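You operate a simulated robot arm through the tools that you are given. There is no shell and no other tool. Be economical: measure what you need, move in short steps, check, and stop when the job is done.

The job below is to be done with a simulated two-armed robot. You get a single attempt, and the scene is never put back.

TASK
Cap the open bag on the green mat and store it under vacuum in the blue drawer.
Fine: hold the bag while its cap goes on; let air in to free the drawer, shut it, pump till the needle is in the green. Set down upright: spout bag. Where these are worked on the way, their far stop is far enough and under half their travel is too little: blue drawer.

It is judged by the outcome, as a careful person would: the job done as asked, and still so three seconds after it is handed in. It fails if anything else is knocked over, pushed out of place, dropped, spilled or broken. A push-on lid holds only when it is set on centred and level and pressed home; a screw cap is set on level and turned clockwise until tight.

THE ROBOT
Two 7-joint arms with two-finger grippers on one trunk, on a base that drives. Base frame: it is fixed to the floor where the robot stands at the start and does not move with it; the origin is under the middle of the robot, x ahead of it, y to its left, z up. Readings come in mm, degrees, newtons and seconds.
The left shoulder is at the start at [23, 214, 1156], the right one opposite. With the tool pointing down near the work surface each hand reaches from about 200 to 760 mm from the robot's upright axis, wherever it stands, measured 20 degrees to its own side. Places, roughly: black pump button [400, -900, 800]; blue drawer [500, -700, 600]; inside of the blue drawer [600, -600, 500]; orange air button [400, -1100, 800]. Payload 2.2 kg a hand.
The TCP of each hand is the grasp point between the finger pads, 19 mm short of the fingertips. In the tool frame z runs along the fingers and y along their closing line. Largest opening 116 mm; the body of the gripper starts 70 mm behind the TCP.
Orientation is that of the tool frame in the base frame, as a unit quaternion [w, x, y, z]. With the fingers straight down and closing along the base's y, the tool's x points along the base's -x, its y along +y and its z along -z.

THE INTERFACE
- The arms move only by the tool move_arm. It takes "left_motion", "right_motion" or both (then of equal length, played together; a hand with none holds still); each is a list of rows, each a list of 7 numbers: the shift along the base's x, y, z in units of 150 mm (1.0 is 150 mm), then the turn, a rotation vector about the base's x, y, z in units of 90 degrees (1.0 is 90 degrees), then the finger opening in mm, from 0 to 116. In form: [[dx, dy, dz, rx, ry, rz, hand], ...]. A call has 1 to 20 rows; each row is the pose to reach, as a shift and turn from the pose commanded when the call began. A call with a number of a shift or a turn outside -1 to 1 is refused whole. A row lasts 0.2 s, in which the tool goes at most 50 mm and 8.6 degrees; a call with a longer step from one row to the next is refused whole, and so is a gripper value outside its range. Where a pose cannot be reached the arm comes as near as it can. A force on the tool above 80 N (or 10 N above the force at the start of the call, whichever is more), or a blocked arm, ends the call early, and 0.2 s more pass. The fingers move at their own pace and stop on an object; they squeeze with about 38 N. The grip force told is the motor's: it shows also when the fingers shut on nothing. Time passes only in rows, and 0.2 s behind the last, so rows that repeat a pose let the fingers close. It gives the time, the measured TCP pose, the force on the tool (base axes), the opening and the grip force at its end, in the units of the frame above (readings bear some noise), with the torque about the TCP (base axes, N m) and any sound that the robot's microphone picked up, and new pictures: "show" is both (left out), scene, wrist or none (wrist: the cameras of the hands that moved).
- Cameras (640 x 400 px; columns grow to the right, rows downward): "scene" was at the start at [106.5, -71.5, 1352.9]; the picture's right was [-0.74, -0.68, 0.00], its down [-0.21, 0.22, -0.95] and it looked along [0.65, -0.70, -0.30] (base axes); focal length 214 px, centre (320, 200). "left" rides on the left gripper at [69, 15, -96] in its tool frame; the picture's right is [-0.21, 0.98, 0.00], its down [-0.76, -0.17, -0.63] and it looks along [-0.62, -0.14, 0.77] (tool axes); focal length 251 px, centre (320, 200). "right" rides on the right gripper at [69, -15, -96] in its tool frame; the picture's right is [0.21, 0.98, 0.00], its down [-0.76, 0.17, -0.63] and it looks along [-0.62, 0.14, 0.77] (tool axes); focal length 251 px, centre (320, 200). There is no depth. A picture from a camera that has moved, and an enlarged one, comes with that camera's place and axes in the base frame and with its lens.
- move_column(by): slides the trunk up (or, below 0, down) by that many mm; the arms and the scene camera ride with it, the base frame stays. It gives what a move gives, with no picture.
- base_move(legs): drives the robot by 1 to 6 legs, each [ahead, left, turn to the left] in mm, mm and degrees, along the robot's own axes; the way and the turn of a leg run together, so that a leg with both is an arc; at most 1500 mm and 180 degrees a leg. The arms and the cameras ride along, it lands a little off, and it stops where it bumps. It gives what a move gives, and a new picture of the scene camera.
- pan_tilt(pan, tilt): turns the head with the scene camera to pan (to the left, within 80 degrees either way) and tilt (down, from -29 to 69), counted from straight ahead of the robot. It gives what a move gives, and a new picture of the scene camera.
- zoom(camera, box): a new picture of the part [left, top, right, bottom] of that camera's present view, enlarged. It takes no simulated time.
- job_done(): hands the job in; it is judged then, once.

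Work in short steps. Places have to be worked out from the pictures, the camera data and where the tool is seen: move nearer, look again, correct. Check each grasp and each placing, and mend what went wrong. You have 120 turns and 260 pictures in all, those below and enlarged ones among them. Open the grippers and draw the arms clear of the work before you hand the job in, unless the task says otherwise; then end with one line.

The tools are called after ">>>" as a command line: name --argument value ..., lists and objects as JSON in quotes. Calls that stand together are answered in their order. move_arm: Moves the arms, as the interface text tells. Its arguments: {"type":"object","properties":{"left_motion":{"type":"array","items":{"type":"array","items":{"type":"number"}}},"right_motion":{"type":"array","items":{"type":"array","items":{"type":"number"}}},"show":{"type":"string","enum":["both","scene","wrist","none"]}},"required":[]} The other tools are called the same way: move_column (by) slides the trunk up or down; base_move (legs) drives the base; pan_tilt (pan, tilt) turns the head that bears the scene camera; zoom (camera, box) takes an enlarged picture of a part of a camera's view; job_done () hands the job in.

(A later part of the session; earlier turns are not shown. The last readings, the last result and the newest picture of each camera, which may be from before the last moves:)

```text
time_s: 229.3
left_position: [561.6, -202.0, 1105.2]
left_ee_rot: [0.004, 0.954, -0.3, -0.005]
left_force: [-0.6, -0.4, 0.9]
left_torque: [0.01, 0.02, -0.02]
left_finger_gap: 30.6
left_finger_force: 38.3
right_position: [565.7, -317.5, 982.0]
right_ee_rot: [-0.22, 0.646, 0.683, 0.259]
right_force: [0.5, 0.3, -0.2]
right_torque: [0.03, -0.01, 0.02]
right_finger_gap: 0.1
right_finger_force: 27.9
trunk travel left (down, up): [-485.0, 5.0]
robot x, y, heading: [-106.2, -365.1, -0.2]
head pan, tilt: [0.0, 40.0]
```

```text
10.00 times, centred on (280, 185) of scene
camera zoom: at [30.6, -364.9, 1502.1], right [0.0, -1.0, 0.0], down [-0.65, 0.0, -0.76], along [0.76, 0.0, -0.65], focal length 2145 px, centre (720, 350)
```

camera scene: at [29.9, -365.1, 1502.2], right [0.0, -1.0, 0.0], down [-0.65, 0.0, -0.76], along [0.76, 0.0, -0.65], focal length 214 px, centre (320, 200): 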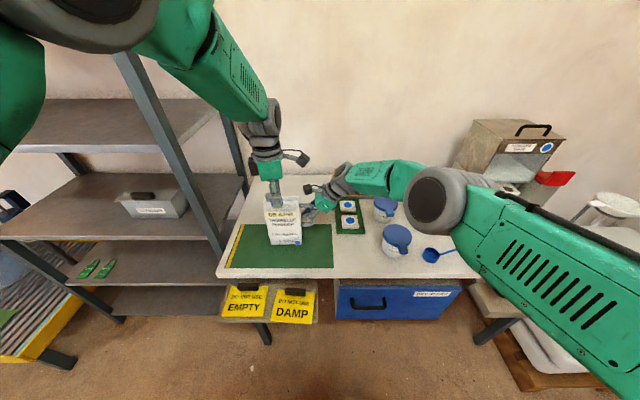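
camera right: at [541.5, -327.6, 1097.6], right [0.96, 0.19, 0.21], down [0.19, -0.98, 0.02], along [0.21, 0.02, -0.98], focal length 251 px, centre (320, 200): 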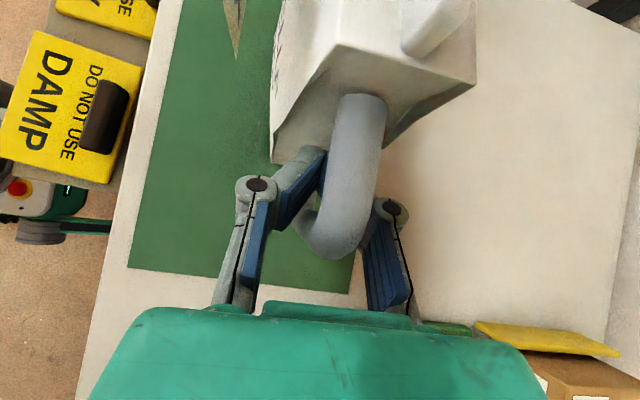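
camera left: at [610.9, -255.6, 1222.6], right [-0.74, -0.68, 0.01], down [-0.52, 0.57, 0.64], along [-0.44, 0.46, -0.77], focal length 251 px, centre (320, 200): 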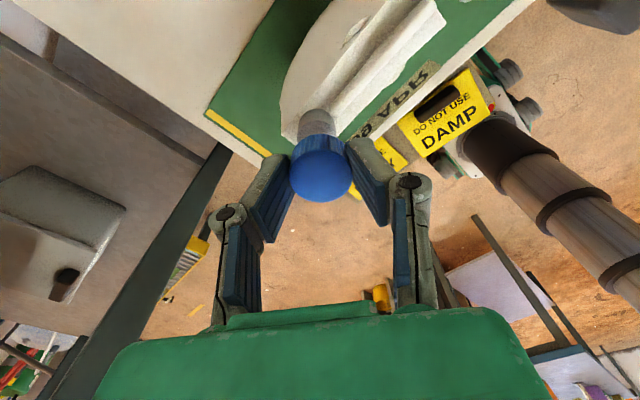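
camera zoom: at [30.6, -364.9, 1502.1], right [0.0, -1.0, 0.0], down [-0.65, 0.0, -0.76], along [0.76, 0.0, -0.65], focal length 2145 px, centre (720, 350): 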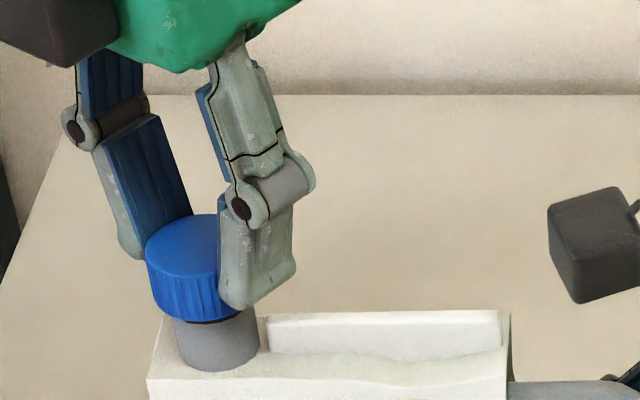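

The views agree on a small correction: +3 mm x, −1 mm y. I shift and lower slowly until contact is felt.

>>> move_arm --left_motion '[[0, 0, 0, 0, 0, 0, 15], [0.01, -0.004, 0, 0, 0, 0, 15], [0.021, -0.008, 0, 0, 0, 0, 15], [0.021, -0.008, 0, 0, 0, 0, 15], [0.021, -0.008, -0.015, 0, 0, 0, 15], [0.021, -0.008, -0.03, 0, 0, 0, 15], [0.021, -0.008, -0.045, 0, 0, 0, 15], [0.021, -0.008, -0.06, 0, 0, 0, 15], [0.021, -0.008, -0.075, 0, 0, 0, 15], [0.021, -0.008, -0.09, 0, 0, 0, 15], [0.021, -0.008, -0.09, 0, 0, 0, 15], [0.021, -0.008, -0.09, 0, 0, 0, 15]]' --show "none"

>>> zoom --camera "scene" --box '[248, 165, 312, 205]'

>>> zoom --camera "left" --box '[250, 95, 390, 195]'

```text
time_s: 231.9
left_position: [565.1, -203.5, 1093.3]
left_ee_rot: [0.004, 0.953, -0.301, -0.006]
left_force: [-0.2, 0.4, -0.1]
left_torque: [0.0, -0.01, -0.01]
left_finger_gap: 30.5
left_finger_force: 37.9
right_position: [566.3, -316.5, 981.2]
right_ee_rot: [-0.219, 0.647, 0.682, 0.26]
right_force: [-0.1, -0.4, -1.0]
right_torque: [0.01, 0.0, -0.02]
right_finger_gap: 0.2
right_finger_force: 28.8
trunk travel left (down, up): [-485.0, 5.0]
robot x, y, heading: [-103.0, -366.0, 0.3]
head pan, tilt: [0.0, 40.0]
```

```text
10.00 times, centred on (280, 185) of scene
camera zoom: at [30.6, -364.4, 1502.1], right [0.0, -1.0, 0.0], down [-0.65, 0.0, -0.76], along [0.76, 0.0, -0.65], focal length 2145 px, centre (720, 350)
```

zoom: 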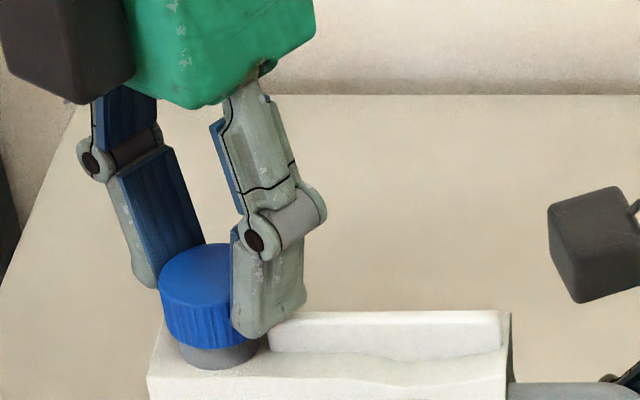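

```text
4.00 times, centred on (320, 145) of left
camera zoom: at [613.7, -255.2, 1187.8], right [-0.74, -0.68, 0.01], down [-0.52, 0.57, 0.64], along [-0.44, 0.46, -0.77], focal length 1006 px, centre (320, 420)
```

zoom: 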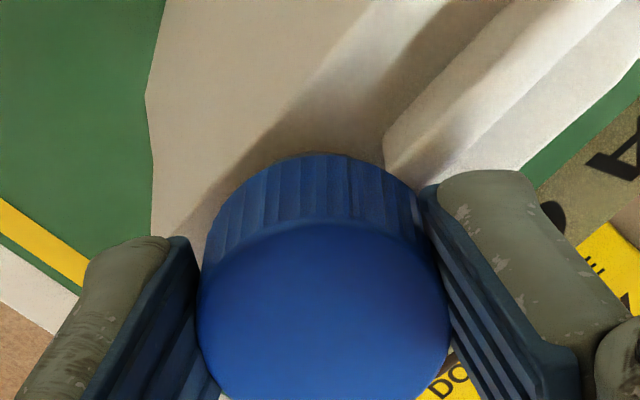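

The cap has gone over the spout without force. I lower on until resistance.

>>> move_arm --left_motion '[[0, 0, 0, 0, 0, 0, 15], [0, 0, -0.01, 0, 0, 0, 15], [0, 0, -0.02, 0, 0, 0, 15], [0, 0, -0.03, 0, 0, 0, 15], [0, 0, -0.04, 0, 0, 0, 15], [0, 0, -0.05, 0, 0, 0, 15], [0, 0, -0.06, 0, 0, 0, 15], [0, 0, -0.07, 0, 0, 0, 15], [0, 0, -0.07, 0, 0, 0, 15]]' --show "none"

>>> zoom --camera "scene" --box '[248, 165, 312, 205]'

```text
time_s: 233.9
left_position: [564.9, -203.2, 1086.1]
left_ee_rot: [0.002, 0.954, -0.301, -0.001]
left_force: [-3.7, 8.2, 38.0]
left_torque: [0.27, 0.23, -0.03]
left_finger_gap: 30.6
left_finger_force: 38.4
right_position: [561.2, -318.4, 984.8]
right_ee_rot: [-0.217, 0.647, 0.682, 0.262]
right_force: [4.9, -2.9, -1.8]
right_torque: [-0.05, 0.0, 0.02]
right_finger_gap: 6.0
right_finger_force: 28.0
trunk travel left (down, up): [-485.0, 5.0]
robot x, y, heading: [-102.3, -366.0, -0.1]
head pan, tilt: [0.0, 40.0]
```

```text
10.00 times, centred on (280, 185) of scene
camera zoom: at [23.4, -364.6, 1503.1], right [0.0, -1.0, 0.0], down [-0.64, 0.0, -0.77], along [0.77, 0.0, -0.64], focal length 2145 px, centre (720, 350)
```

zoom: 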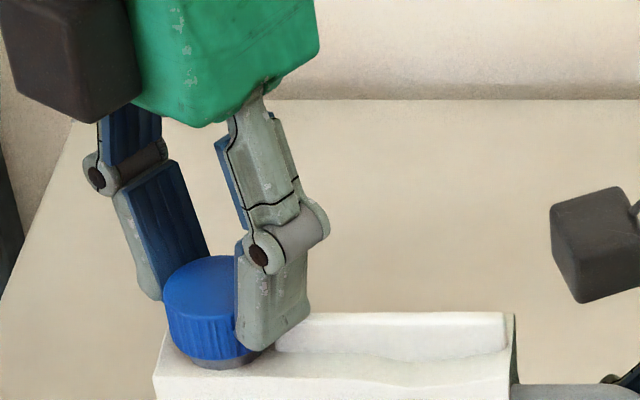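

Seated at 38 N. I ease the push a little and turn clockwise 90°.

>>> move_arm --left_motion '[[0, 0, 0.01, 0, 0, 0, 15], [0, 0, 0.01, 0, 0, -0.05, 15], [0, 0, 0.01, 0, 0, -0.12, 15], [0, 0, 0.01, 0, 0, -0.2, 15], [0, 0, 0.01, 0, 0, -0.28, 15], [0, 0, 0.01, 0, 0, -0.36, 15], [0, 0, 0.008, 0, 0, -0.44, 15], [0, 0, 0.008, 0, 0, -0.52, 15], [0, 0, 0.006, 0, 0, -0.6, 15], [0, 0, 0.006, 0, 0, -0.68, 15], [0, 0, 0.004, 0, 0, -0.76, 15], [0, 0, 0.004, 0, 0, -0.84, 15], [0, 0, 0.002, 0, 0, -0.92, 15], [0, 0, 0.002, 0, 0, -0.98, 15], [0, 0, 0.002, 0, 0, -0.98, 15]]' --show "none"

>>> zoom --camera "scene" --box '[238, 155, 318, 205]'

```text
time_s: 237.1
left_position: [562.9, -203.8, 1084.9]
left_ee_rot: [0.002, -0.475, 0.88, 0.005]
left_force: [-6.5, 3.8, 30.1]
left_torque: [-0.09, 0.27, -0.02]
left_finger_gap: 30.3
left_finger_force: 37.8
right_position: [561.5, -317.8, 984.3]
right_ee_rot: [-0.219, 0.646, 0.683, 0.261]
right_force: [1.3, 0.4, 0.3]
right_torque: [-0.03, 0.0, -0.01]
right_finger_gap: 0.2
right_finger_force: 28.8
trunk travel left (down, up): [-485.0, 5.0]
robot x, y, heading: [-101.5, -363.1, -0.2]
head pan, tilt: [0.0, 40.0]
```

```text
8.00 times, centred on (278, 180) of scene
camera zoom: at [22.8, -364.8, 1503.0], right [0.0, -1.0, 0.0], down [-0.64, 0.0, -0.77], along [0.77, 0.0, -0.64], focal length 1716 px, centre (656, 360)
```

zoom: 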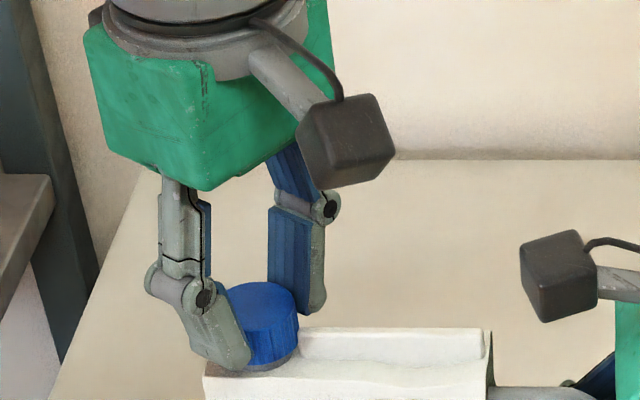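

Turned 90° and sunk ~1 mm. I keep turning clockwise another 90° in the same grip.

>>> move_arm --left_motion '[[0, 0, 0, 0, 0, 0, 15], [0, 0, 0, 0, 0, -0.05, 15], [0, 0, 0, 0, 0, -0.12, 15], [0, 0, 0, 0, 0, -0.2, 15], [0, 0, -0.002, 0, 0, -0.28, 15], [0, 0, -0.002, 0, 0, -0.36, 15], [0, 0, -0.004, 0, 0, -0.44, 15], [0, 0, -0.004, 0, 0, -0.52, 15], [0, 0, -0.006, 0, 0, -0.6, 15], [0, 0, -0.006, 0, 0, -0.68, 15], [0, 0, -0.008, 0, 0, -0.76, 15], [0, 0, -0.008, 0, 0, -0.84, 15], [0, 0, -0.01, 0, 0, -0.92, 15], [0, 0, -0.01, 0, 0, -0.98, 15], [0, 0, -0.01, 0, 0, -0.98, 15]]' --show "none"

>>> zoom --camera "scene" --box '[238, 155, 318, 205]'

```text
time_s: 240.3
left_position: [563.4, -200.3, 1083.7]
left_ee_rot: [0.007, 0.271, 0.962, 0.005]
left_force: [-0.7, 24.4, 30.1]
left_torque: [0.47, 0.06, 0.09]
left_finger_gap: 30.5
left_finger_force: 38.4
right_position: [561.5, -317.6, 983.3]
right_ee_rot: [-0.218, 0.646, 0.684, 0.26]
right_force: [-2.9, -15.8, 1.8]
right_torque: [-0.09, 0.03, -0.03]
right_finger_gap: 5.9
right_finger_force: 28.2
trunk travel left (down, up): [-485.0, 5.0]
robot x, y, heading: [-106.3, -371.2, 0.2]
head pan, tilt: [0.0, 40.0]
```

```text
8.00 times, centred on (278, 180) of scene
camera zoom: at [23.1, -362.5, 1503.0], right [0.0, -1.0, 0.0], down [-0.64, 0.0, -0.77], along [0.77, 0.0, -0.64], focal length 1716 px, centre (656, 360)
```

zoom: 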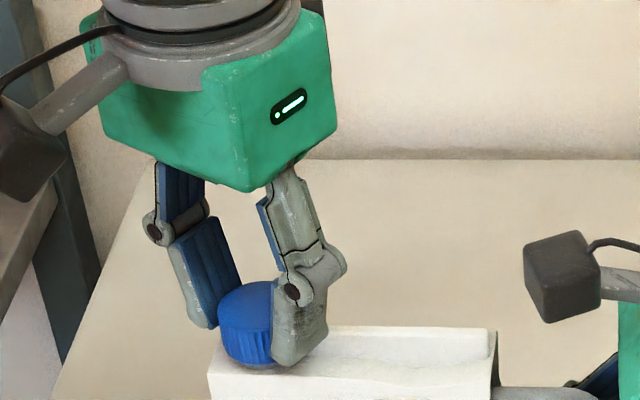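

Total 180° turned; now a finger pushes on the seal ridge (24 N sideways). I open, rise, and rotate the hand back for another stroke.

>>> move_arm --left_motion '[[0, 0, 0.01, 0, 0, 0, 20], [0, 0, 0.01, 0, 0, 0, 40], [0, 0, 0.01, 0, 0, 0, 50], [0, 0, 0.02, 0, 0, 0, 50], [0, 0, 0.06, 0, 0, 0, 50], [0, 0, 0.12, 0, 0, 0.03, 50], [0, 0, 0.2, 0, 0, 0.08, 50], [0, 0, 0.28, 0, 0, 0.16, 50], [0, 0, 0.34, 0, 0, 0.25, 50], [0, 0, 0.38, 0, 0, 0.34, 50], [0, 0, 0.4, 0, 0, 0.43, 50], [0, 0, 0.4, 0, 0, 0.52, 50], [0, 0, 0.4, 0, 0, 0.61, 50], [0, 0, 0.4, 0, 0, 0.7, 50], [0, 0, 0.4, 0, 0, 0.79, 50], [0, 0, 0.4, 0, 0, 0.88, 50], [0, 0, 0.4, 0, 0, 0.96, 50], [0, 0, 0.4, 0, 0, 1, 50], [0, 0, 0.4, 0, 0, 1, 50]]' --show "none"

>>> move_arm --left_motion '[[0, 0, 0, 0, 0, 0.03, 50], [0, 0, 0, 0, 0, 0.08, 50], [0, 0, 0, 0, 0, 0.16, 50], [0, 0, 0, 0, 0, 0.25, 50], [0, 0, 0, 0, 0, 0.34, 50], [0, 0, 0, 0, 0, 0.43, 50], [0, 0, 0, 0, 0, 0.52, 50], [0, 0, 0, 0, 0, 0.61, 50], [0, 0, 0, 0, 0, 0.7, 50], [0, 0, 0, 0, 0, 0.79, 50], [0, 0, 0, 0, 0, 0.88, 50], [0, 0, 0, 0, 0, 0.95, 50], [0, 0, 0, 0, 0, 0.97, 50], [0, 0, 0, 0, 0, 0.97, 50], [0, 0, 0, 0, 0, 0.97, 50]]' --show "wrist"

>>> zoom --camera "scene" --box '[238, 155, 318, 205]'

```text
time_s: 244.3
left_position: [565.0, -202.8, 1140.7]
left_ee_rot: [-0.001, -0.489, 0.872, 0.007]
left_force: [-0.6, -0.5, -0.1]
left_torque: [-0.01, 0.03, -0.06]
left_finger_gap: 49.9
left_finger_force: 0.0
right_position: [565.6, -316.9, 981.5]
right_ee_rot: [-0.22, 0.647, 0.682, 0.26]
right_force: [0.4, -0.1, -0.1]
right_torque: [-0.03, 0.03, 0.0]
right_finger_gap: 0.1
right_finger_force: 28.1
trunk travel left (down, up): [-485.0, 5.0]
robot x, y, heading: [-100.5, -365.6, 0.0]
head pan, tilt: [0.0, 40.0]
```

```text
time_s: 247.5
left_position: [565.3, -203.2, 1139.3]
left_ee_rot: [0.004, 0.956, -0.293, -0.005]
left_force: [-0.1, -0.3, 0.0]
left_torque: [0.0, 0.0, -0.02]
left_finger_gap: 50.2
left_finger_force: 0.2
right_position: [566.0, -316.8, 980.8]
right_ee_rot: [-0.22, 0.647, 0.682, 0.26]
right_force: [-0.9, 0.1, 0.3]
right_torque: [0.03, 0.01, -0.03]
right_finger_gap: 0.0
right_finger_force: 28.4
trunk travel left (down, up): [-485.0, 5.0]
robot x, y, heading: [-102.1, -367.0, 0.0]
head pan, tilt: [0.0, 40.0]
camera left: at [614.7, -254.9, 1236.3], right [-0.73, -0.69, 0.01], down [-0.53, 0.56, 0.64], along [-0.45, 0.46, -0.77], focal length 251 px, centre (320, 200)
```

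left: 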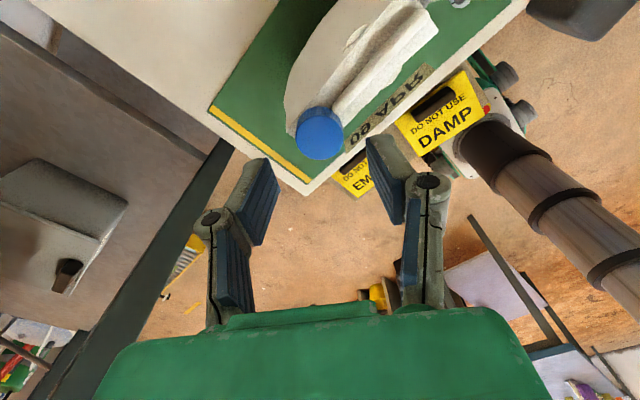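

```text
8.00 times, centred on (278, 180) of scene
camera zoom: at [30.5, -364.8, 1502.1], right [0.0, -1.0, 0.0], down [-0.65, 0.0, -0.76], along [0.76, 0.0, -0.65], focal length 1716 px, centre (656, 360)
```

zoom: 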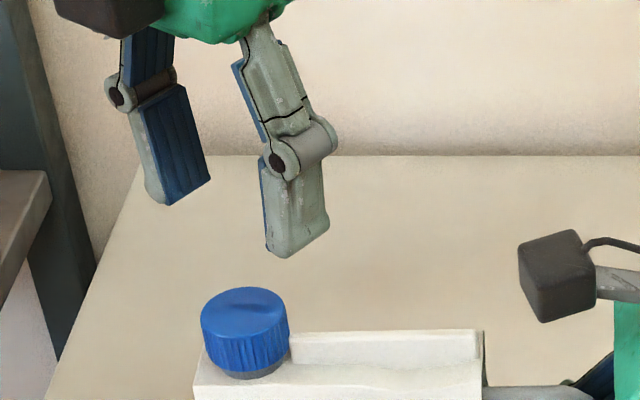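

Cap sits level on the spout at (563,-201). I regrip it a bit higher on its side.

>>> move_arm --left_motion '[[0, 0, 0, 0, 0, 0, 50], [-0.008, 0.006, -0.03, 0, 0, 0, 50], [-0.015, 0.013, -0.08, 0, 0, 0, 50], [-0.015, 0.013, -0.15, 0, 0, 0, 50], [-0.015, 0.013, -0.22, 0, 0, 0, 50], [-0.015, 0.013, -0.28, 0, 0, 0, 50], [-0.015, 0.013, -0.33, 0, 0, 0, 50], [-0.015, 0.013, -0.355, 0, 0, 0, 50], [-0.015, 0.013, -0.355, 0, 0, 0, 50], [-0.015, 0.013, -0.355, 0, 0, 0, 50], [-0.015, 0.013, -0.355, 0, 0, 0, 40], [-0.015, 0.013, -0.355, 0, 0, 0, 30], [-0.015, 0.013, -0.355, 0, 0, 0, 20], [-0.015, 0.013, -0.355, 0, 0, 0, 15], [-0.015, 0.013, -0.355, 0, 0, 0, 15]]' --show "none"

>>> move_arm --left_motion '[[0, 0, -0.005, 0, 0, 0, 15], [0, 0, -0.008, 0, 0, -0.05, 15], [0, 0, -0.01, 0, 0, -0.12, 15], [0, 0, -0.012, 0, 0, -0.2, 15], [0, 0, -0.014, 0, 0, -0.28, 15], [0, 0, -0.016, 0, 0, -0.36, 15], [0, 0, -0.018, 0, 0, -0.44, 15], [0, 0, -0.02, 0, 0, -0.52, 15], [0, 0, -0.022, 0, 0, -0.6, 15], [0, 0, -0.024, 0, 0, -0.68, 15], [0, 0, -0.026, 0, 0, -0.76, 15], [0, 0, -0.028, 0, 0, -0.84, 15], [0, 0, -0.03, 0, 0, -0.92, 15], [0, 0, -0.03, 0, 0, -0.98, 15], [0, 0, -0.03, 0, 0, -0.98, 15]]' --show "none"

>>> zoom --camera "scene" --box '[238, 155, 318, 205]'

```text
time_s: 250.7
left_position: [562.6, -201.7, 1086.9]
left_ee_rot: [0.004, 0.956, -0.293, -0.005]
left_force: [0.3, -0.8, -0.6]
left_torque: [0.02, -0.02, -0.01]
left_finger_gap: 30.4
left_finger_force: 37.9
right_position: [564.6, -317.8, 981.5]
right_ee_rot: [-0.22, 0.647, 0.682, 0.26]
right_force: [1.2, -0.4, 0.8]
right_torque: [0.02, 0.02, 0.01]
right_finger_gap: 0.0
right_finger_force: 28.2
trunk travel left (down, up): [-485.0, 5.0]
robot x, y, heading: [-99.3, -363.6, 0.0]
head pan, tilt: [0.0, 40.0]
```

```text
time_s: 253.9
left_position: [561.3, -200.6, 1084.5]
left_ee_rot: [0.002, -0.482, 0.876, 0.006]
left_force: [-4.8, -2.0, 21.5]
left_torque: [-0.2, 0.22, 0.02]
left_finger_gap: 30.3
left_finger_force: 37.9
right_position: [562.9, -319.1, 983.6]
right_ee_rot: [-0.219, 0.647, 0.683, 0.26]
right_force: [1.2, 3.4, -1.1]
right_torque: [-0.04, -0.05, 0.0]
right_finger_gap: 6.0
right_finger_force: 28.7
trunk travel left (down, up): [-485.0, 5.0]
robot x, y, heading: [-104.1, -360.2, 0.0]
head pan, tilt: [0.0, 40.0]
```

```text
8.00 times, centred on (278, 180) of scene
camera zoom: at [25.7, -365.2, 1502.7], right [0.0, -1.0, 0.0], down [-0.64, 0.0, -0.76], along [0.76, 0.0, -0.64], focal length 1716 px, centre (656, 360)
```

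zoom: 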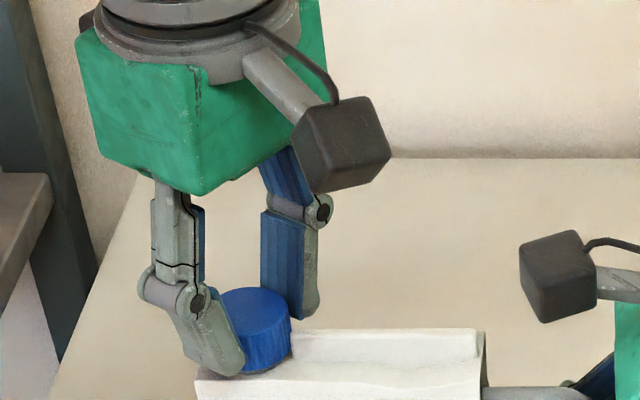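

Going well; cap is lower now. Another 80° clockwise, watching the torque.

>>> move_arm --left_motion '[[0, 0, 0, 0, 0, 0, 15], [0, 0, 0, 0, 0, -0.05, 15], [0, 0, 0, 0, 0, -0.12, 15], [0, 0, -0.002, 0, 0, -0.2, 15], [0, 0, -0.004, 0, 0, -0.28, 15], [0, 0, -0.006, 0, 0, -0.36, 15], [0, 0, -0.008, 0, 0, -0.44, 15], [0, 0, -0.01, 0, 0, -0.52, 15], [0, 0, -0.012, 0, 0, -0.6, 15], [0, 0, -0.014, 0, 0, -0.68, 15], [0, 0, -0.016, 0, 0, -0.76, 15], [0, 0, -0.018, 0, 0, -0.84, 15], [0, 0, -0.018, 0, 0, -0.9, 15]]' --show "none"

>>> move_arm --left_motion '[[0, 0, 0.01, 0, 0, 0, 20], [0, 0, 0.01, 0, 0, 0, 40], [0, 0, 0.01, 0, 0, 0, 50], [0, 0, 0.02, 0, 0, 0, 50], [0, 0, 0.06, 0, 0, 0, 50], [0, 0, 0.12, 0, 0, 0.03, 50], [0, 0, 0.2, 0, 0, 0.08, 50], [0, 0, 0.28, 0, 0, 0.16, 50], [0, 0, 0.34, 0, 0, 0.25, 50], [0, 0, 0.38, 0, 0, 0.34, 50], [0, 0, 0.4, 0, 0, 0.43, 50], [0, 0, 0.4, 0, 0, 0.52, 50], [0, 0, 0.4, 0, 0, 0.61, 50], [0, 0, 0.4, 0, 0, 0.7, 50], [0, 0, 0.4, 0, 0, 0.79, 50], [0, 0, 0.4, 0, 0, 0.88, 50], [0, 0, 0.4, 0, 0, 0.96, 50], [0, 0, 0.4, 0, 0, 1, 50], [0, 0, 0.4, 0, 0, 1, 50]]' --show "none"

>>> move_arm --left_motion '[[0, 0, 0, 0, 0, 0.03, 50], [0, 0, 0, 0, 0, 0.08, 50], [0, 0, 0, 0, 0, 0.16, 50], [0, 0, 0, 0, 0, 0.25, 50], [0, 0, 0, 0, 0, 0.34, 50], [0, 0, 0, 0, 0, 0.43, 50], [0, 0, 0, 0, 0, 0.52, 50], [0, 0, 0, 0, 0, 0.61, 50], [0, 0, 0, 0, 0, 0.7, 50], [0, 0, 0, 0, 0, 0.79, 50], [0, 0, 0, 0, 0, 0.87, 50], [0, 0, 0, 0, 0, 0.88, 50], [0, 0, 0, 0, 0, 0.88, 50], [0, 0, 0, 0, 0, 0.88, 50]]' --show "none"

>>> zoom --camera "scene" --box '[238, 155, 318, 205]'

>>> zoom --camera "left" --box '[220, 80, 420, 205]'

```text
time_s: 256.7
left_position: [562.1, -199.2, 1080.1]
left_ee_rot: [0.004, 0.203, 0.979, 0.005]
left_force: [1.3, 15.1, 12.3]
left_torque: [0.37, -0.3, 0.41]
left_finger_gap: 28.5
left_finger_force: 38.2
right_position: [565.3, -317.6, 981.7]
right_ee_rot: [-0.218, 0.647, 0.683, 0.261]
right_force: [-3.7, -13.1, -2.0]
right_torque: [-0.07, -0.04, -0.15]
right_finger_gap: 6.0
right_finger_force: 28.6
trunk travel left (down, up): [-485.0, 5.0]
robot x, y, heading: [-103.7, -365.5, 0.1]
head pan, tilt: [0.0, 40.0]
```

```text
time_s: 260.7
left_position: [562.3, -201.5, 1139.2]
left_ee_rot: [0.0, -0.549, 0.836, 0.006]
left_force: [0.8, 0.1, -0.8]
left_torque: [0.0, -0.01, 0.01]
left_finger_gap: 50.1
left_finger_force: 0.1
right_position: [564.9, -317.4, 982.1]
right_ee_rot: [-0.219, 0.646, 0.683, 0.26]
right_force: [0.5, -0.5, -0.1]
right_torque: [-0.02, 0.02, 0.0]
right_finger_gap: 0.0
right_finger_force: 27.9
trunk travel left (down, up): [-485.0, 5.0]
robot x, y, heading: [-102.1, -362.5, 0.2]
head pan, tilt: [0.0, 40.0]
```

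```text
time_s: 263.7
left_position: [562.6, -201.7, 1139.6]
left_ee_rot: [0.004, 0.956, -0.293, -0.004]
left_force: [0.5, 0.9, -0.2]
left_torque: [0.0, -0.02, -0.04]
left_finger_gap: 50.1
left_finger_force: 0.0
right_position: [564.8, -317.5, 981.5]
right_ee_rot: [-0.22, 0.647, 0.682, 0.261]
right_force: [0.2, -0.3, 0.4]
right_torque: [-0.02, 0.03, 0.0]
right_finger_gap: 0.0
right_finger_force: 28.4
trunk travel left (down, up): [-485.0, 5.0]
robot x, y, heading: [-99.3, -363.7, -0.1]
head pan, tilt: [0.0, 40.0]
```

```text
8.00 times, centred on (278, 180) of scene
camera zoom: at [30.5, -364.7, 1502.1], right [0.0, -1.0, 0.0], down [-0.65, 0.0, -0.76], along [0.76, 0.0, -0.65], focal length 1716 px, centre (656, 360)
```

zoom: 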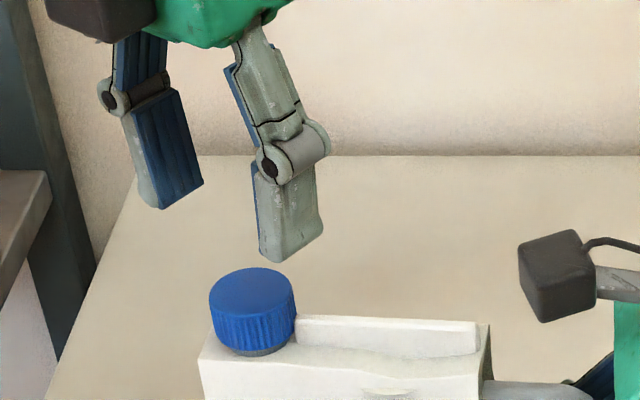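

```text
3.20 times, centred on (320, 142) of left
camera zoom: at [612.2, -252.6, 1236.1], right [-0.73, -0.69, 0.01], down [-0.53, 0.56, 0.64], along [-0.45, 0.46, -0.77], focal length 805 px, centre (320, 384)
```

zoom: 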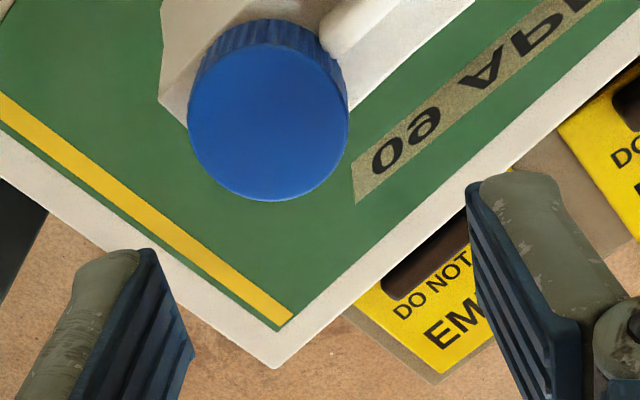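

The last bit met 0.41 Nm torque and the bag shifted ~12 mm in x (cap now at (575,-200)), still upright. I regrip for another stroke to verify tightness.

>>> move_arm --left_motion '[[0, 0, 0, 0, 0, 0, 55], [0.03, 0.003, -0.03, 0, 0, 0, 55], [0.06, 0.006, -0.08, 0, 0, 0, 55], [0.08, 0.009, -0.15, 0, 0, 0, 55], [0.083, 0.01, -0.22, 0, 0, 0, 55], [0.083, 0.01, -0.28, 0, 0, 0, 55], [0.083, 0.01, -0.33, 0, 0, 0, 55], [0.083, 0.01, -0.37, 0, 0, 0, 55], [0.083, 0.01, -0.375, 0, 0, 0, 55], [0.083, 0.01, -0.375, 0, 0, 0, 55], [0.083, 0.01, -0.375, 0, 0, 0, 45], [0.083, 0.01, -0.375, 0, 0, 0, 35], [0.083, 0.01, -0.375, 0, 0, 0, 25], [0.083, 0.01, -0.375, 0, 0, 0, 15], [0.083, 0.01, -0.375, 0, 0, 0, 15]]' --show "wrist"

>>> zoom --camera "scene" --box '[238, 155, 318, 205]'

```text
time_s: 266.9
left_position: [576.4, -200.3, 1083.8]
left_ee_rot: [0.004, 0.956, -0.293, -0.005]
left_force: [0.0, 0.1, -1.0]
left_torque: [-0.02, -0.04, -0.03]
left_finger_gap: 30.1
left_finger_force: 37.9
right_position: [564.8, -317.1, 981.6]
right_ee_rot: [-0.22, 0.647, 0.682, 0.26]
right_force: [-0.5, -0.1, -0.1]
right_torque: [0.02, -0.05, -0.01]
right_finger_gap: 0.1
right_finger_force: 28.6
trunk travel left (down, up): [-485.0, 5.0]
robot x, y, heading: [-102.3, -367.1, -0.0]
head pan, tilt: [0.0, 40.0]
camera left: at [625.2, -251.3, 1179.4], right [-0.73, -0.69, 0.01], down [-0.53, 0.57, 0.64], along [-0.44, 0.46, -0.77], focal length 251 px, centre (320, 200)
```

left: 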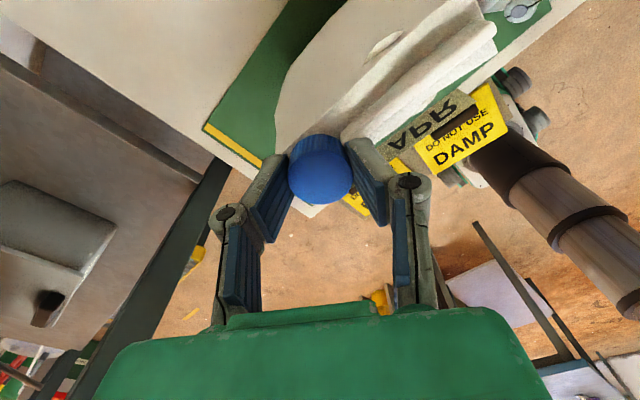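

```text
8.00 times, centred on (278, 180) of scene
camera zoom: at [30.8, -364.7, 1502.1], right [0.0, -1.0, 0.0], down [-0.65, 0.0, -0.76], along [0.76, 0.0, -0.65], focal length 1716 px, centre (656, 360)
```

zoom: 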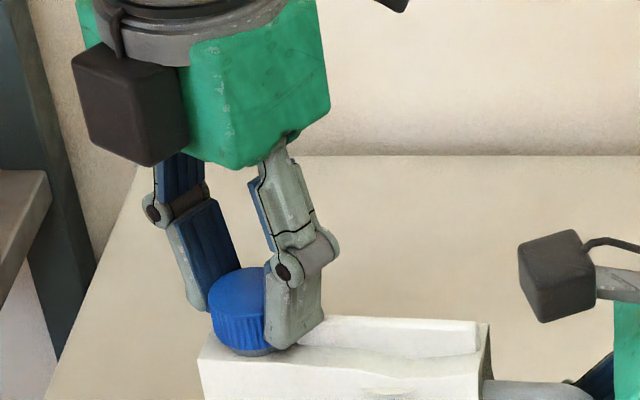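

Gripped (30.1 mm). I turn clockwise 90° with light downward push.

>>> move_arm --left_motion '[[0, 0, -0.005, 0, 0, 0, 10], [0, 0, -0.008, 0, 0, -0.04, 10], [0, 0, -0.01, 0, 0, -0.1, 10], [0, 0, -0.012, 0, 0, -0.17, 10], [0, 0, -0.014, 0, 0, -0.24, 10], [0, 0, -0.016, 0, 0, -0.31, 10], [0, 0, -0.018, 0, 0, -0.38, 10], [0, 0, -0.018, 0, 0, -0.45, 10], [0, 0, -0.018, 0, 0, -0.45, 10]]' --show "none"

>>> move_arm --left_motion '[[0, 0, 0, 0, 0, -0.03, 10], [0, 0, -0.002, 0, 0, -0.1, 10], [0, 0, -0.004, 0, 0, -0.17, 10], [0, 0, -0.006, 0, 0, -0.24, 10], [0, 0, -0.008, 0, 0, -0.31, 10], [0, 0, -0.01, 0, 0, -0.38, 10], [0, 0, -0.01, 0, 0, -0.45, 10], [0, 0, -0.01, 0, 0, -0.52, 10], [0, 0, -0.01, 0, 0, -0.52, 10]]' --show "none"

>>> zoom --camera "scene" --box '[238, 155, 318, 205]'

```text
time_s: 268.9
left_position: [574.8, -197.7, 1081.8]
left_ee_rot: [0.002, 0.795, -0.607, -0.005]
left_force: [3.9, 11.4, 13.9]
left_torque: [0.09, 0.0, 0.27]
left_finger_gap: 31.0
left_finger_force: 38.4
right_position: [564.8, -317.5, 982.7]
right_ee_rot: [-0.219, 0.647, 0.682, 0.261]
right_force: [-4.2, -8.7, -4.9]
right_torque: [-0.14, 0.03, -0.06]
right_finger_gap: 6.0
right_finger_force: 28.6
trunk travel left (down, up): [-485.0, 5.0]
robot x, y, heading: [-100.8, -361.7, 0.3]
head pan, tilt: [0.0, 40.0]
```

```text
time_s: 270.9
left_position: [574.4, -199.7, 1077.5]
left_ee_rot: [-0.001, -0.488, 0.873, 0.007]
left_force: [3.1, -1.8, 4.9]
left_torque: [0.01, -0.15, 0.21]
left_finger_gap: 30.7
left_finger_force: 38.5
right_position: [564.8, -316.4, 982.5]
right_ee_rot: [-0.22, 0.647, 0.682, 0.261]
right_force: [-1.8, 1.3, 1.6]
right_torque: [-0.01, -0.01, -0.09]
right_finger_gap: 6.1
right_finger_force: 28.1
trunk travel left (down, up): [-485.0, 5.0]
robot x, y, heading: [-101.4, -367.5, 0.0]
head pan, tilt: [0.0, 40.0]
```

```text
8.00 times, centred on (278, 180) of scene
camera zoom: at [29.5, -364.8, 1502.2], right [0.0, -1.0, 0.0], down [-0.65, 0.0, -0.76], along [0.76, 0.0, -0.65], focal length 1716 px, centre (656, 360)
```

zoom: 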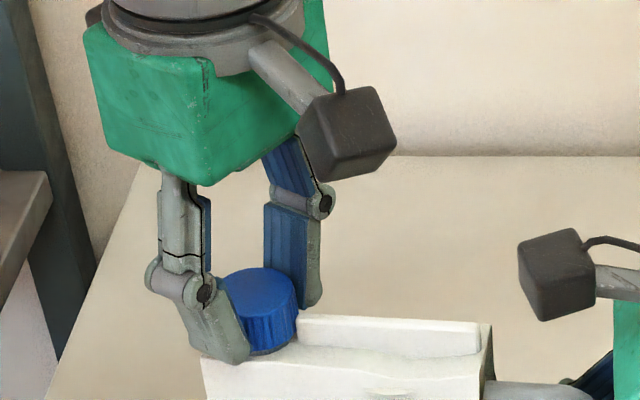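

Resistance now stays (0.2–0.3 Nm), where it was zero before. I continue a further 50° to see whether it still turns.

>>> move_arm --left_motion '[[0, 0, 0.01, 0, 0, -0.04, 10], [0, 0, 0.01, 0, 0, -0.1, 10], [0, 0, 0.01, 0, 0, -0.17, 10], [0, 0, 0.01, 0, 0, -0.24, 10], [0, 0, 0.01, 0, 0, -0.31, 10], [0, 0, 0.01, 0, 0, -0.38, 10], [0, 0, 0.01, 0, 0, -0.45, 10], [0, 0, 0.01, 0, 0, -0.52, 10]]' --show "none"

>>> zoom --camera "scene" --box '[238, 155, 338, 215]'

>>> zoom --camera "right" --box '[160, 0, 640, 300]'

```text
time_s: 272.7
left_position: [576.2, -199.8, 1080.6]
left_ee_rot: [0.002, -0.101, 0.995, 0.005]
left_force: [1.1, -3.1, 0.2]
left_torque: [-0.01, -0.13, 0.28]
left_finger_gap: 31.1
left_finger_force: 37.5
right_position: [566.7, -317.3, 981.9]
right_ee_rot: [-0.219, 0.647, 0.682, 0.261]
right_force: [-3.1, 3.6, 0.9]
right_torque: [0.01, 0.01, -0.07]
right_finger_gap: 0.0
right_finger_force: 27.9
trunk travel left (down, up): [-485.0, 5.0]
robot x, y, heading: [-101.1, -363.2, -0.1]
head pan, tilt: [0.0, 40.0]
```

```text
6.40 times, centred on (288, 185) of scene
camera zoom: at [30.3, -364.3, 1502.1], right [0.0, -1.0, 0.0], down [-0.65, 0.0, -0.76], along [0.76, 0.0, -0.65], focal length 1373 px, centre (525, 296)
```

zoom: 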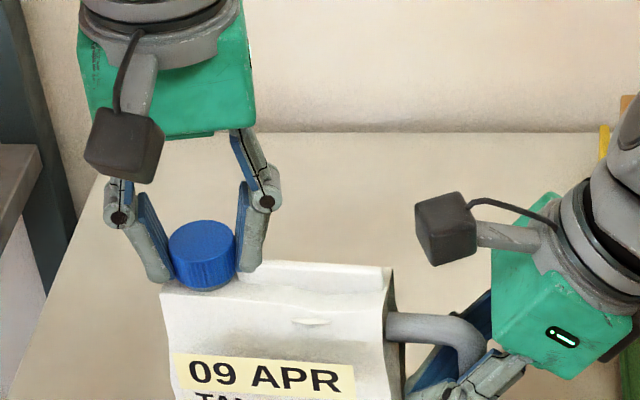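

```text
1.33 times, centred on (400, 150) of right
camera zoom: at [541.6, -326.9, 1097.5], right [0.96, 0.19, 0.21], down [0.19, -0.98, 0.02], along [0.21, 0.02, -0.98], focal length 335 px, centre (213, 267)
```

zoom: 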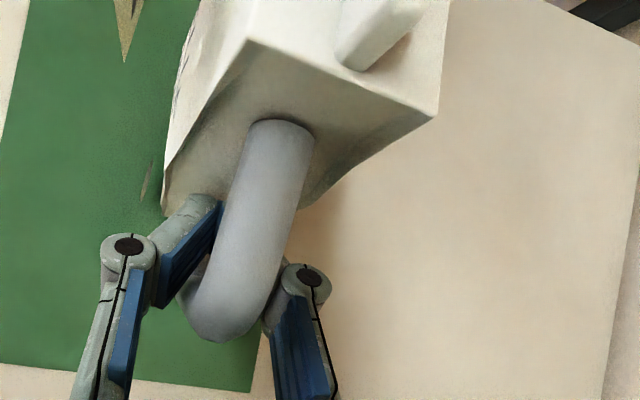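

The hand moved freely up and down while turning, so the fingers slip round a cap that no longer turns: it is tight. I release, rise and check.

>>> move_arm --left_motion '[[0, 0, 0, 0, 0, 0, 20], [0, 0, 0, 0, 0, 0, 40], [0, 0, 0, 0, 0, 0, 60], [0, 0, 0.02, 0, 0, 0, 60], [0, 0, 0.06, 0, 0, 0, 60], [0, 0, 0.14, 0, 0, 0, 60], [0, 0, 0.24, 0, 0, 0, 60], [0, 0, 0.34, 0, 0, 0, 60], [-0.05, 0, 0.44, 0, 0, 0, 60], [-0.1, 0, 0.54, 0, 0, 0, 60], [-0.17, 0, 0.62, 0, 0, 0, 60], [-0.25, 0, 0.7, 0, 0, 0, 60], [-0.33, 0, 0.75, 0, 0, 0, 60], [-0.4, 0, 0.8, 0, 0, 0, 60], [-0.45, 0, 0.8, 0, 0, 0, 60], [-0.45, 0, 0.8, 0, 0, 0, 60], [-0.45, 0, 0.8, 0, 0, 0, 60]]' --show "scene"

>>> zoom --camera "scene" --box '[238, 165, 338, 245]'

>>> zoom --camera "left" --box '[120, 150, 520, 400]'

```text
time_s: 276.3
left_position: [507.1, -200.8, 1201.2]
left_ee_rot: [0.002, -0.103, 0.995, 0.006]
left_force: [0.4, -0.1, 0.7]
left_torque: [0.0, 0.0, 0.01]
left_finger_gap: 59.9
left_finger_force: 0.1
right_position: [564.8, -316.3, 981.4]
right_ee_rot: [-0.219, 0.647, 0.682, 0.26]
right_force: [0.3, 0.6, -0.6]
right_torque: [0.02, 0.02, 0.0]
right_finger_gap: 0.0
right_finger_force: 28.7
trunk travel left (down, up): [-485.0, 5.0]
robot x, y, heading: [-101.5, -367.3, 0.3]
head pan, tilt: [0.0, 40.0]
camera scene: at [30.0, -364.5, 1502.2], right [0.0, -1.0, 0.0], down [-0.65, 0.0, -0.76], along [0.76, 0.0, -0.65], focal length 214 px, centre (320, 200)
```

scene: 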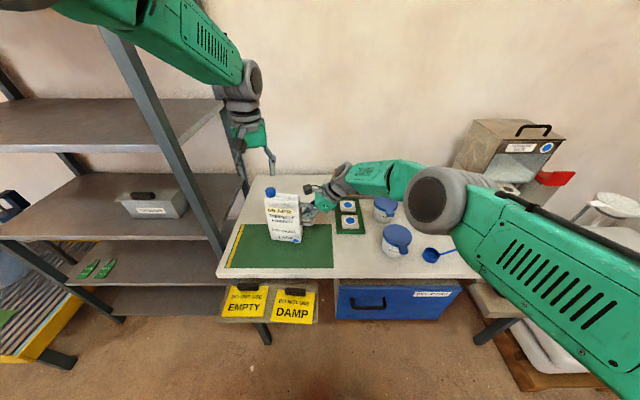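

```text
5.00 times, centred on (288, 205) of scene
camera zoom: at [30.0, -364.5, 1502.2], right [0.0, -1.0, 0.0], down [-0.65, 0.0, -0.76], along [0.76, 0.0, -0.65], focal length 1072 px, centre (480, 175)
```

zoom: 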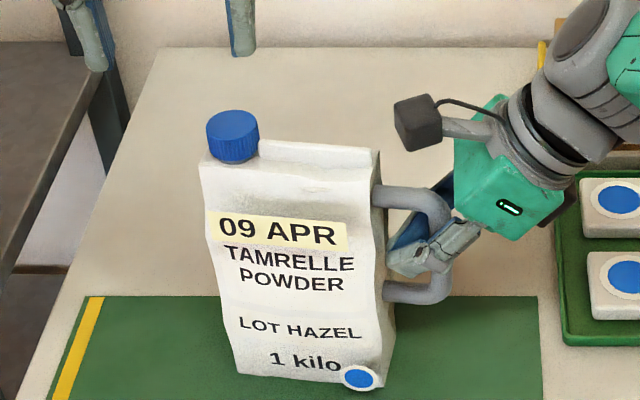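

```text
1.60 times, centred on (320, 275) of left
camera zoom: at [435.8, -200.7, 1297.8], right [0.01, 1.0, 0.01], down [0.77, -0.02, 0.63], along [0.64, 0.0, -0.77], focal length 402 px, centre (320, 80)
```

zoom: 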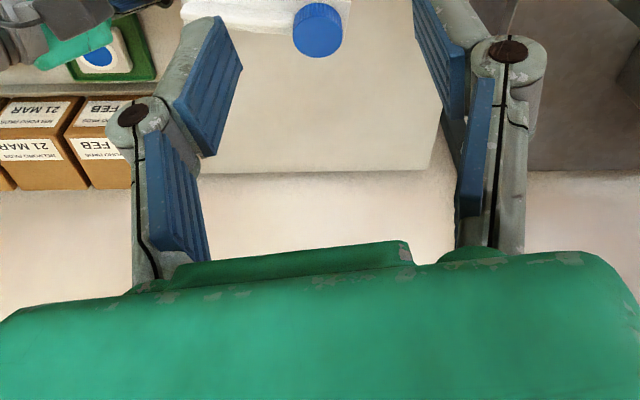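

The cap is on, level and tight. I release the handle, draw the right hand back and up with the tool vertical, and drive over to the pump stand.

>>> move_arm --right_motion '[[0, 0, 0, 0, 0, 0, 30], [0, 0, 0, 0, 0, 0, 60], [0, 0, 0, 0, 0, 0, 90], [0, 0, 0, 0, 0, 0, 90], [0, -0.03, 0.04, 0, 0, 0, 90], [0, -0.1, 0.12, 0, 0, 0, 90], [0, -0.2, 0.24, 0, 0, 0, 90], [0, -0.32, 0.38, 0, 0, 0, 90], [0, -0.45, 0.52, 0, 0, 0, 90], [-0.05, -0.55, 0.66, -0.03, 0, 0, 80], [-0.12, -0.6, 0.78, -0.09, 0, 0, 70], [-0.22, -0.65, 0.88, -0.17, 0, 0, 60], [-0.34, -0.7, 0.95, -0.25, 0, 0, 50], [-0.46, -0.75, 1, -0.33, 0, 0, 40], [-0.6, -0.8, 1, -0.4, 0, 0, 30], [-0.74, -0.85, 1, -0.44, 0, 0, 20], [-0.86, -0.88, 1, -0.44, 0, 0, 10], [-0.95, -0.9, 1, -0.44, 0, 0, 0], [-0.97, -0.9, 1, -0.44, 0, 0, 0], [-0.97, -0.9, 1, -0.44, 0, 0, 0]]' --left_motion '[[0, 0, 0, 0, 0, 0, 60], [0, 0, 0, 0, 0, 0, 60], [0, 0, 0, 0, 0, 0, 60], [0, 0, 0, 0, 0, 0, 60], [0, 0, 0, 0, 0, 0, 60], [0, 0, 0, 0, 0, 0, 60], [-0.05, 0, 0, 0, 0, 0, 60], [-0.1, 0, 0, 0, 0, 0, 60], [-0.15, 0, 0.02, 0, 0, 0, 60], [-0.2, 0, 0.04, 0, 0, 0, 60], [-0.25, 0, 0.06, 0, 0, 0, 60], [-0.3, 0, 0.08, 0, 0, 0, 60], [-0.35, 0, 0.1, 0, 0, 0, 60], [-0.4, 0, 0.12, 0, 0, 0, 60], [-0.45, 0, 0.12, 0, 0, 0, 60], [-0.5, 0, 0.12, 0, 0, 0, 60], [-0.55, 0, 0.12, 0, 0, 0, 60], [-0.6, 0, 0.12, 0, 0, 0, 60], [-0.6, 0, 0.12, 0, 0, 0, 60], [-0.6, 0, 0.12, 0, 0, 0, 60]]' --show "scene"

>>> base_move --legs '[[-80, 0, 0], [0, -450, 0]]'

>>> move_arm --right_motion '[[0, 0, 0, 0, 0, 0, 0], [0, 0, 0, 0, 0, 0, 0], [0, 0, 0, 0, 0, 0, 0], [0, 0, 0, 0, 0, 0, 0], [0, 0, 0, 0, 0, 0, 0], [0, 0, 0, 0, 0, 0, 0], [0, 0, 0, 0, 0, 0, 0], [0, 0, 0, 0, 0, 0, 0], [0, 0, 0, 0, 0, 0, 0], [0, 0, 0, 0, 0, 0, 0], [0, 0, 0, 0, 0, 0, 0], [0, 0, 0, 0, 0, 0, 0]]' --show "both"

```text
time_s: 280.2
left_position: [413.5, -199.8, 1222.2]
left_ee_rot: [0.005, -0.102, 0.995, 0.005]
left_force: [0.2, 0.2, 0.5]
left_torque: [0.0, 0.0, 0.0]
left_finger_gap: 59.9
left_finger_force: 0.0
right_position: [384.9, -468.9, 1062.3]
right_ee_rot: [-0.051, 0.697, 0.714, -0.032]
right_force: [0.6, 0.2, 0.1]
right_torque: [-0.01, -0.01, 0.0]
right_finger_gap: 0.0
right_finger_force: 28.1
trunk travel left (down, up): [-485.0, 5.0]
robot x, y, heading: [-102.6, -365.5, 0.4]
head pan, tilt: [0.0, 40.0]
stopped in row 19 (right hand): the arm was blocked; the commanded pose is now the measured one
camera scene: at [28.1, -364.2, 1502.4], right [0.0, -1.0, 0.0], down [-0.65, 0.0, -0.76], along [0.76, 0.0, -0.65], focal length 214 px, centre (320, 200)
```

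scene: 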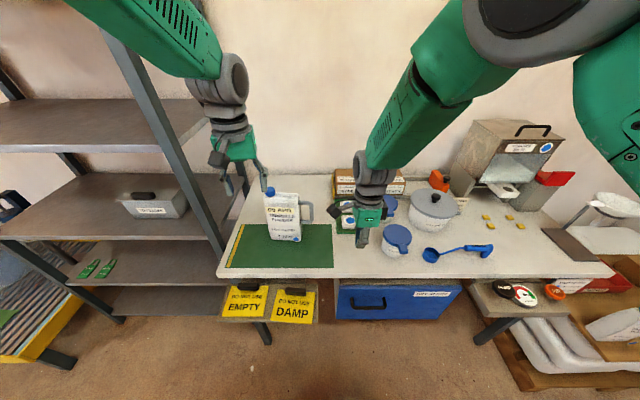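

```text
time_s: 283.6
left_position: [334.8, -650.9, 1221.7]
left_ee_rot: [0.004, -0.103, 0.995, 0.005]
left_force: [-1.1, -0.8, -0.6]
left_torque: [0.04, 0.0, 0.0]
left_finger_gap: 60.2
left_finger_force: 0.1
right_position: [307.6, -918.3, 1064.9]
right_ee_rot: [-0.05, 0.697, 0.715, -0.028]
right_force: [-0.2, 0.4, 0.3]
right_torque: [0.06, -0.03, -0.02]
right_finger_gap: 0.1
right_finger_force: 28.2
trunk travel left (down, up): [-485.0, 5.0]
robot x, y, heading: [-180.3, -816.7, -0.0]
head pan, tilt: [0.0, 40.0]
camera scene: at [-50.4, -815.8, 1502.3], right [0.0, -1.0, 0.0], down [-0.65, 0.0, -0.76], along [0.76, 0.0, -0.65], focal length 214 px, centre (320, 200)
```

scene: 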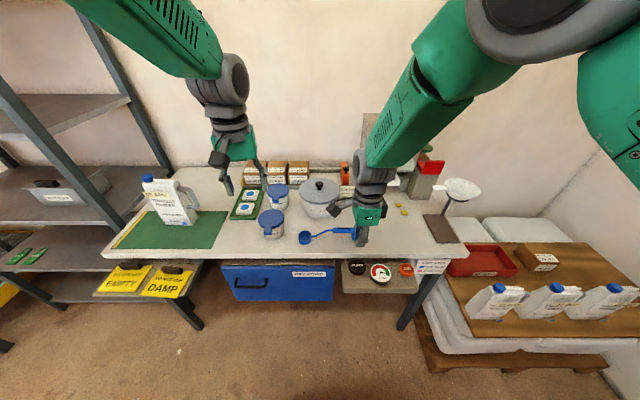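

```text
time_s: 286.2
left_position: [330.7, -651.0, 1223.6]
left_ee_rot: [0.005, -0.103, 0.995, 0.005]
left_force: [-0.3, 0.4, -0.2]
left_torque: [-0.02, 0.02, -0.01]
left_finger_gap: 60.1
left_finger_force: 0.1
right_position: [304.3, -917.5, 1067.3]
right_ee_rot: [-0.05, 0.699, 0.713, -0.025]
right_force: [-0.4, -0.8, -0.5]
right_torque: [-0.01, 0.0, 0.01]
right_finger_gap: 0.0
right_finger_force: 28.3
trunk travel left (down, up): [-485.0, 5.0]
robot x, y, heading: [-183.9, -811.3, 0.4]
head pan, tilt: [0.0, 40.0]
camera scene: at [-50.6, -814.6, 1502.3], right [0.0, -1.0, 0.0], down [-0.65, 0.0, -0.76], along [0.76, 0.0, -0.65], focal length 214 px, centre (320, 200)
camera right: at [298.6, -853.6, 1166.6], right [0.97, 0.24, -0.1], down [0.25, -0.77, 0.58], along [0.06, -0.59, -0.81], focal length 251 px, centre (320, 200)
```

scene: 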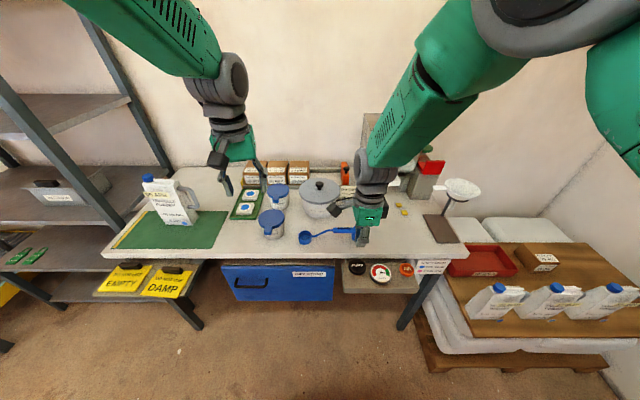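
right: 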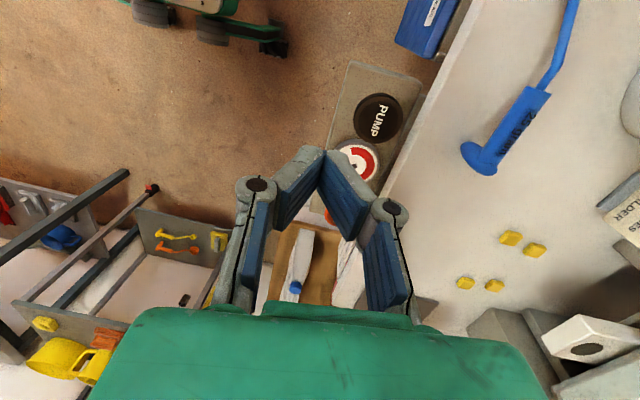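

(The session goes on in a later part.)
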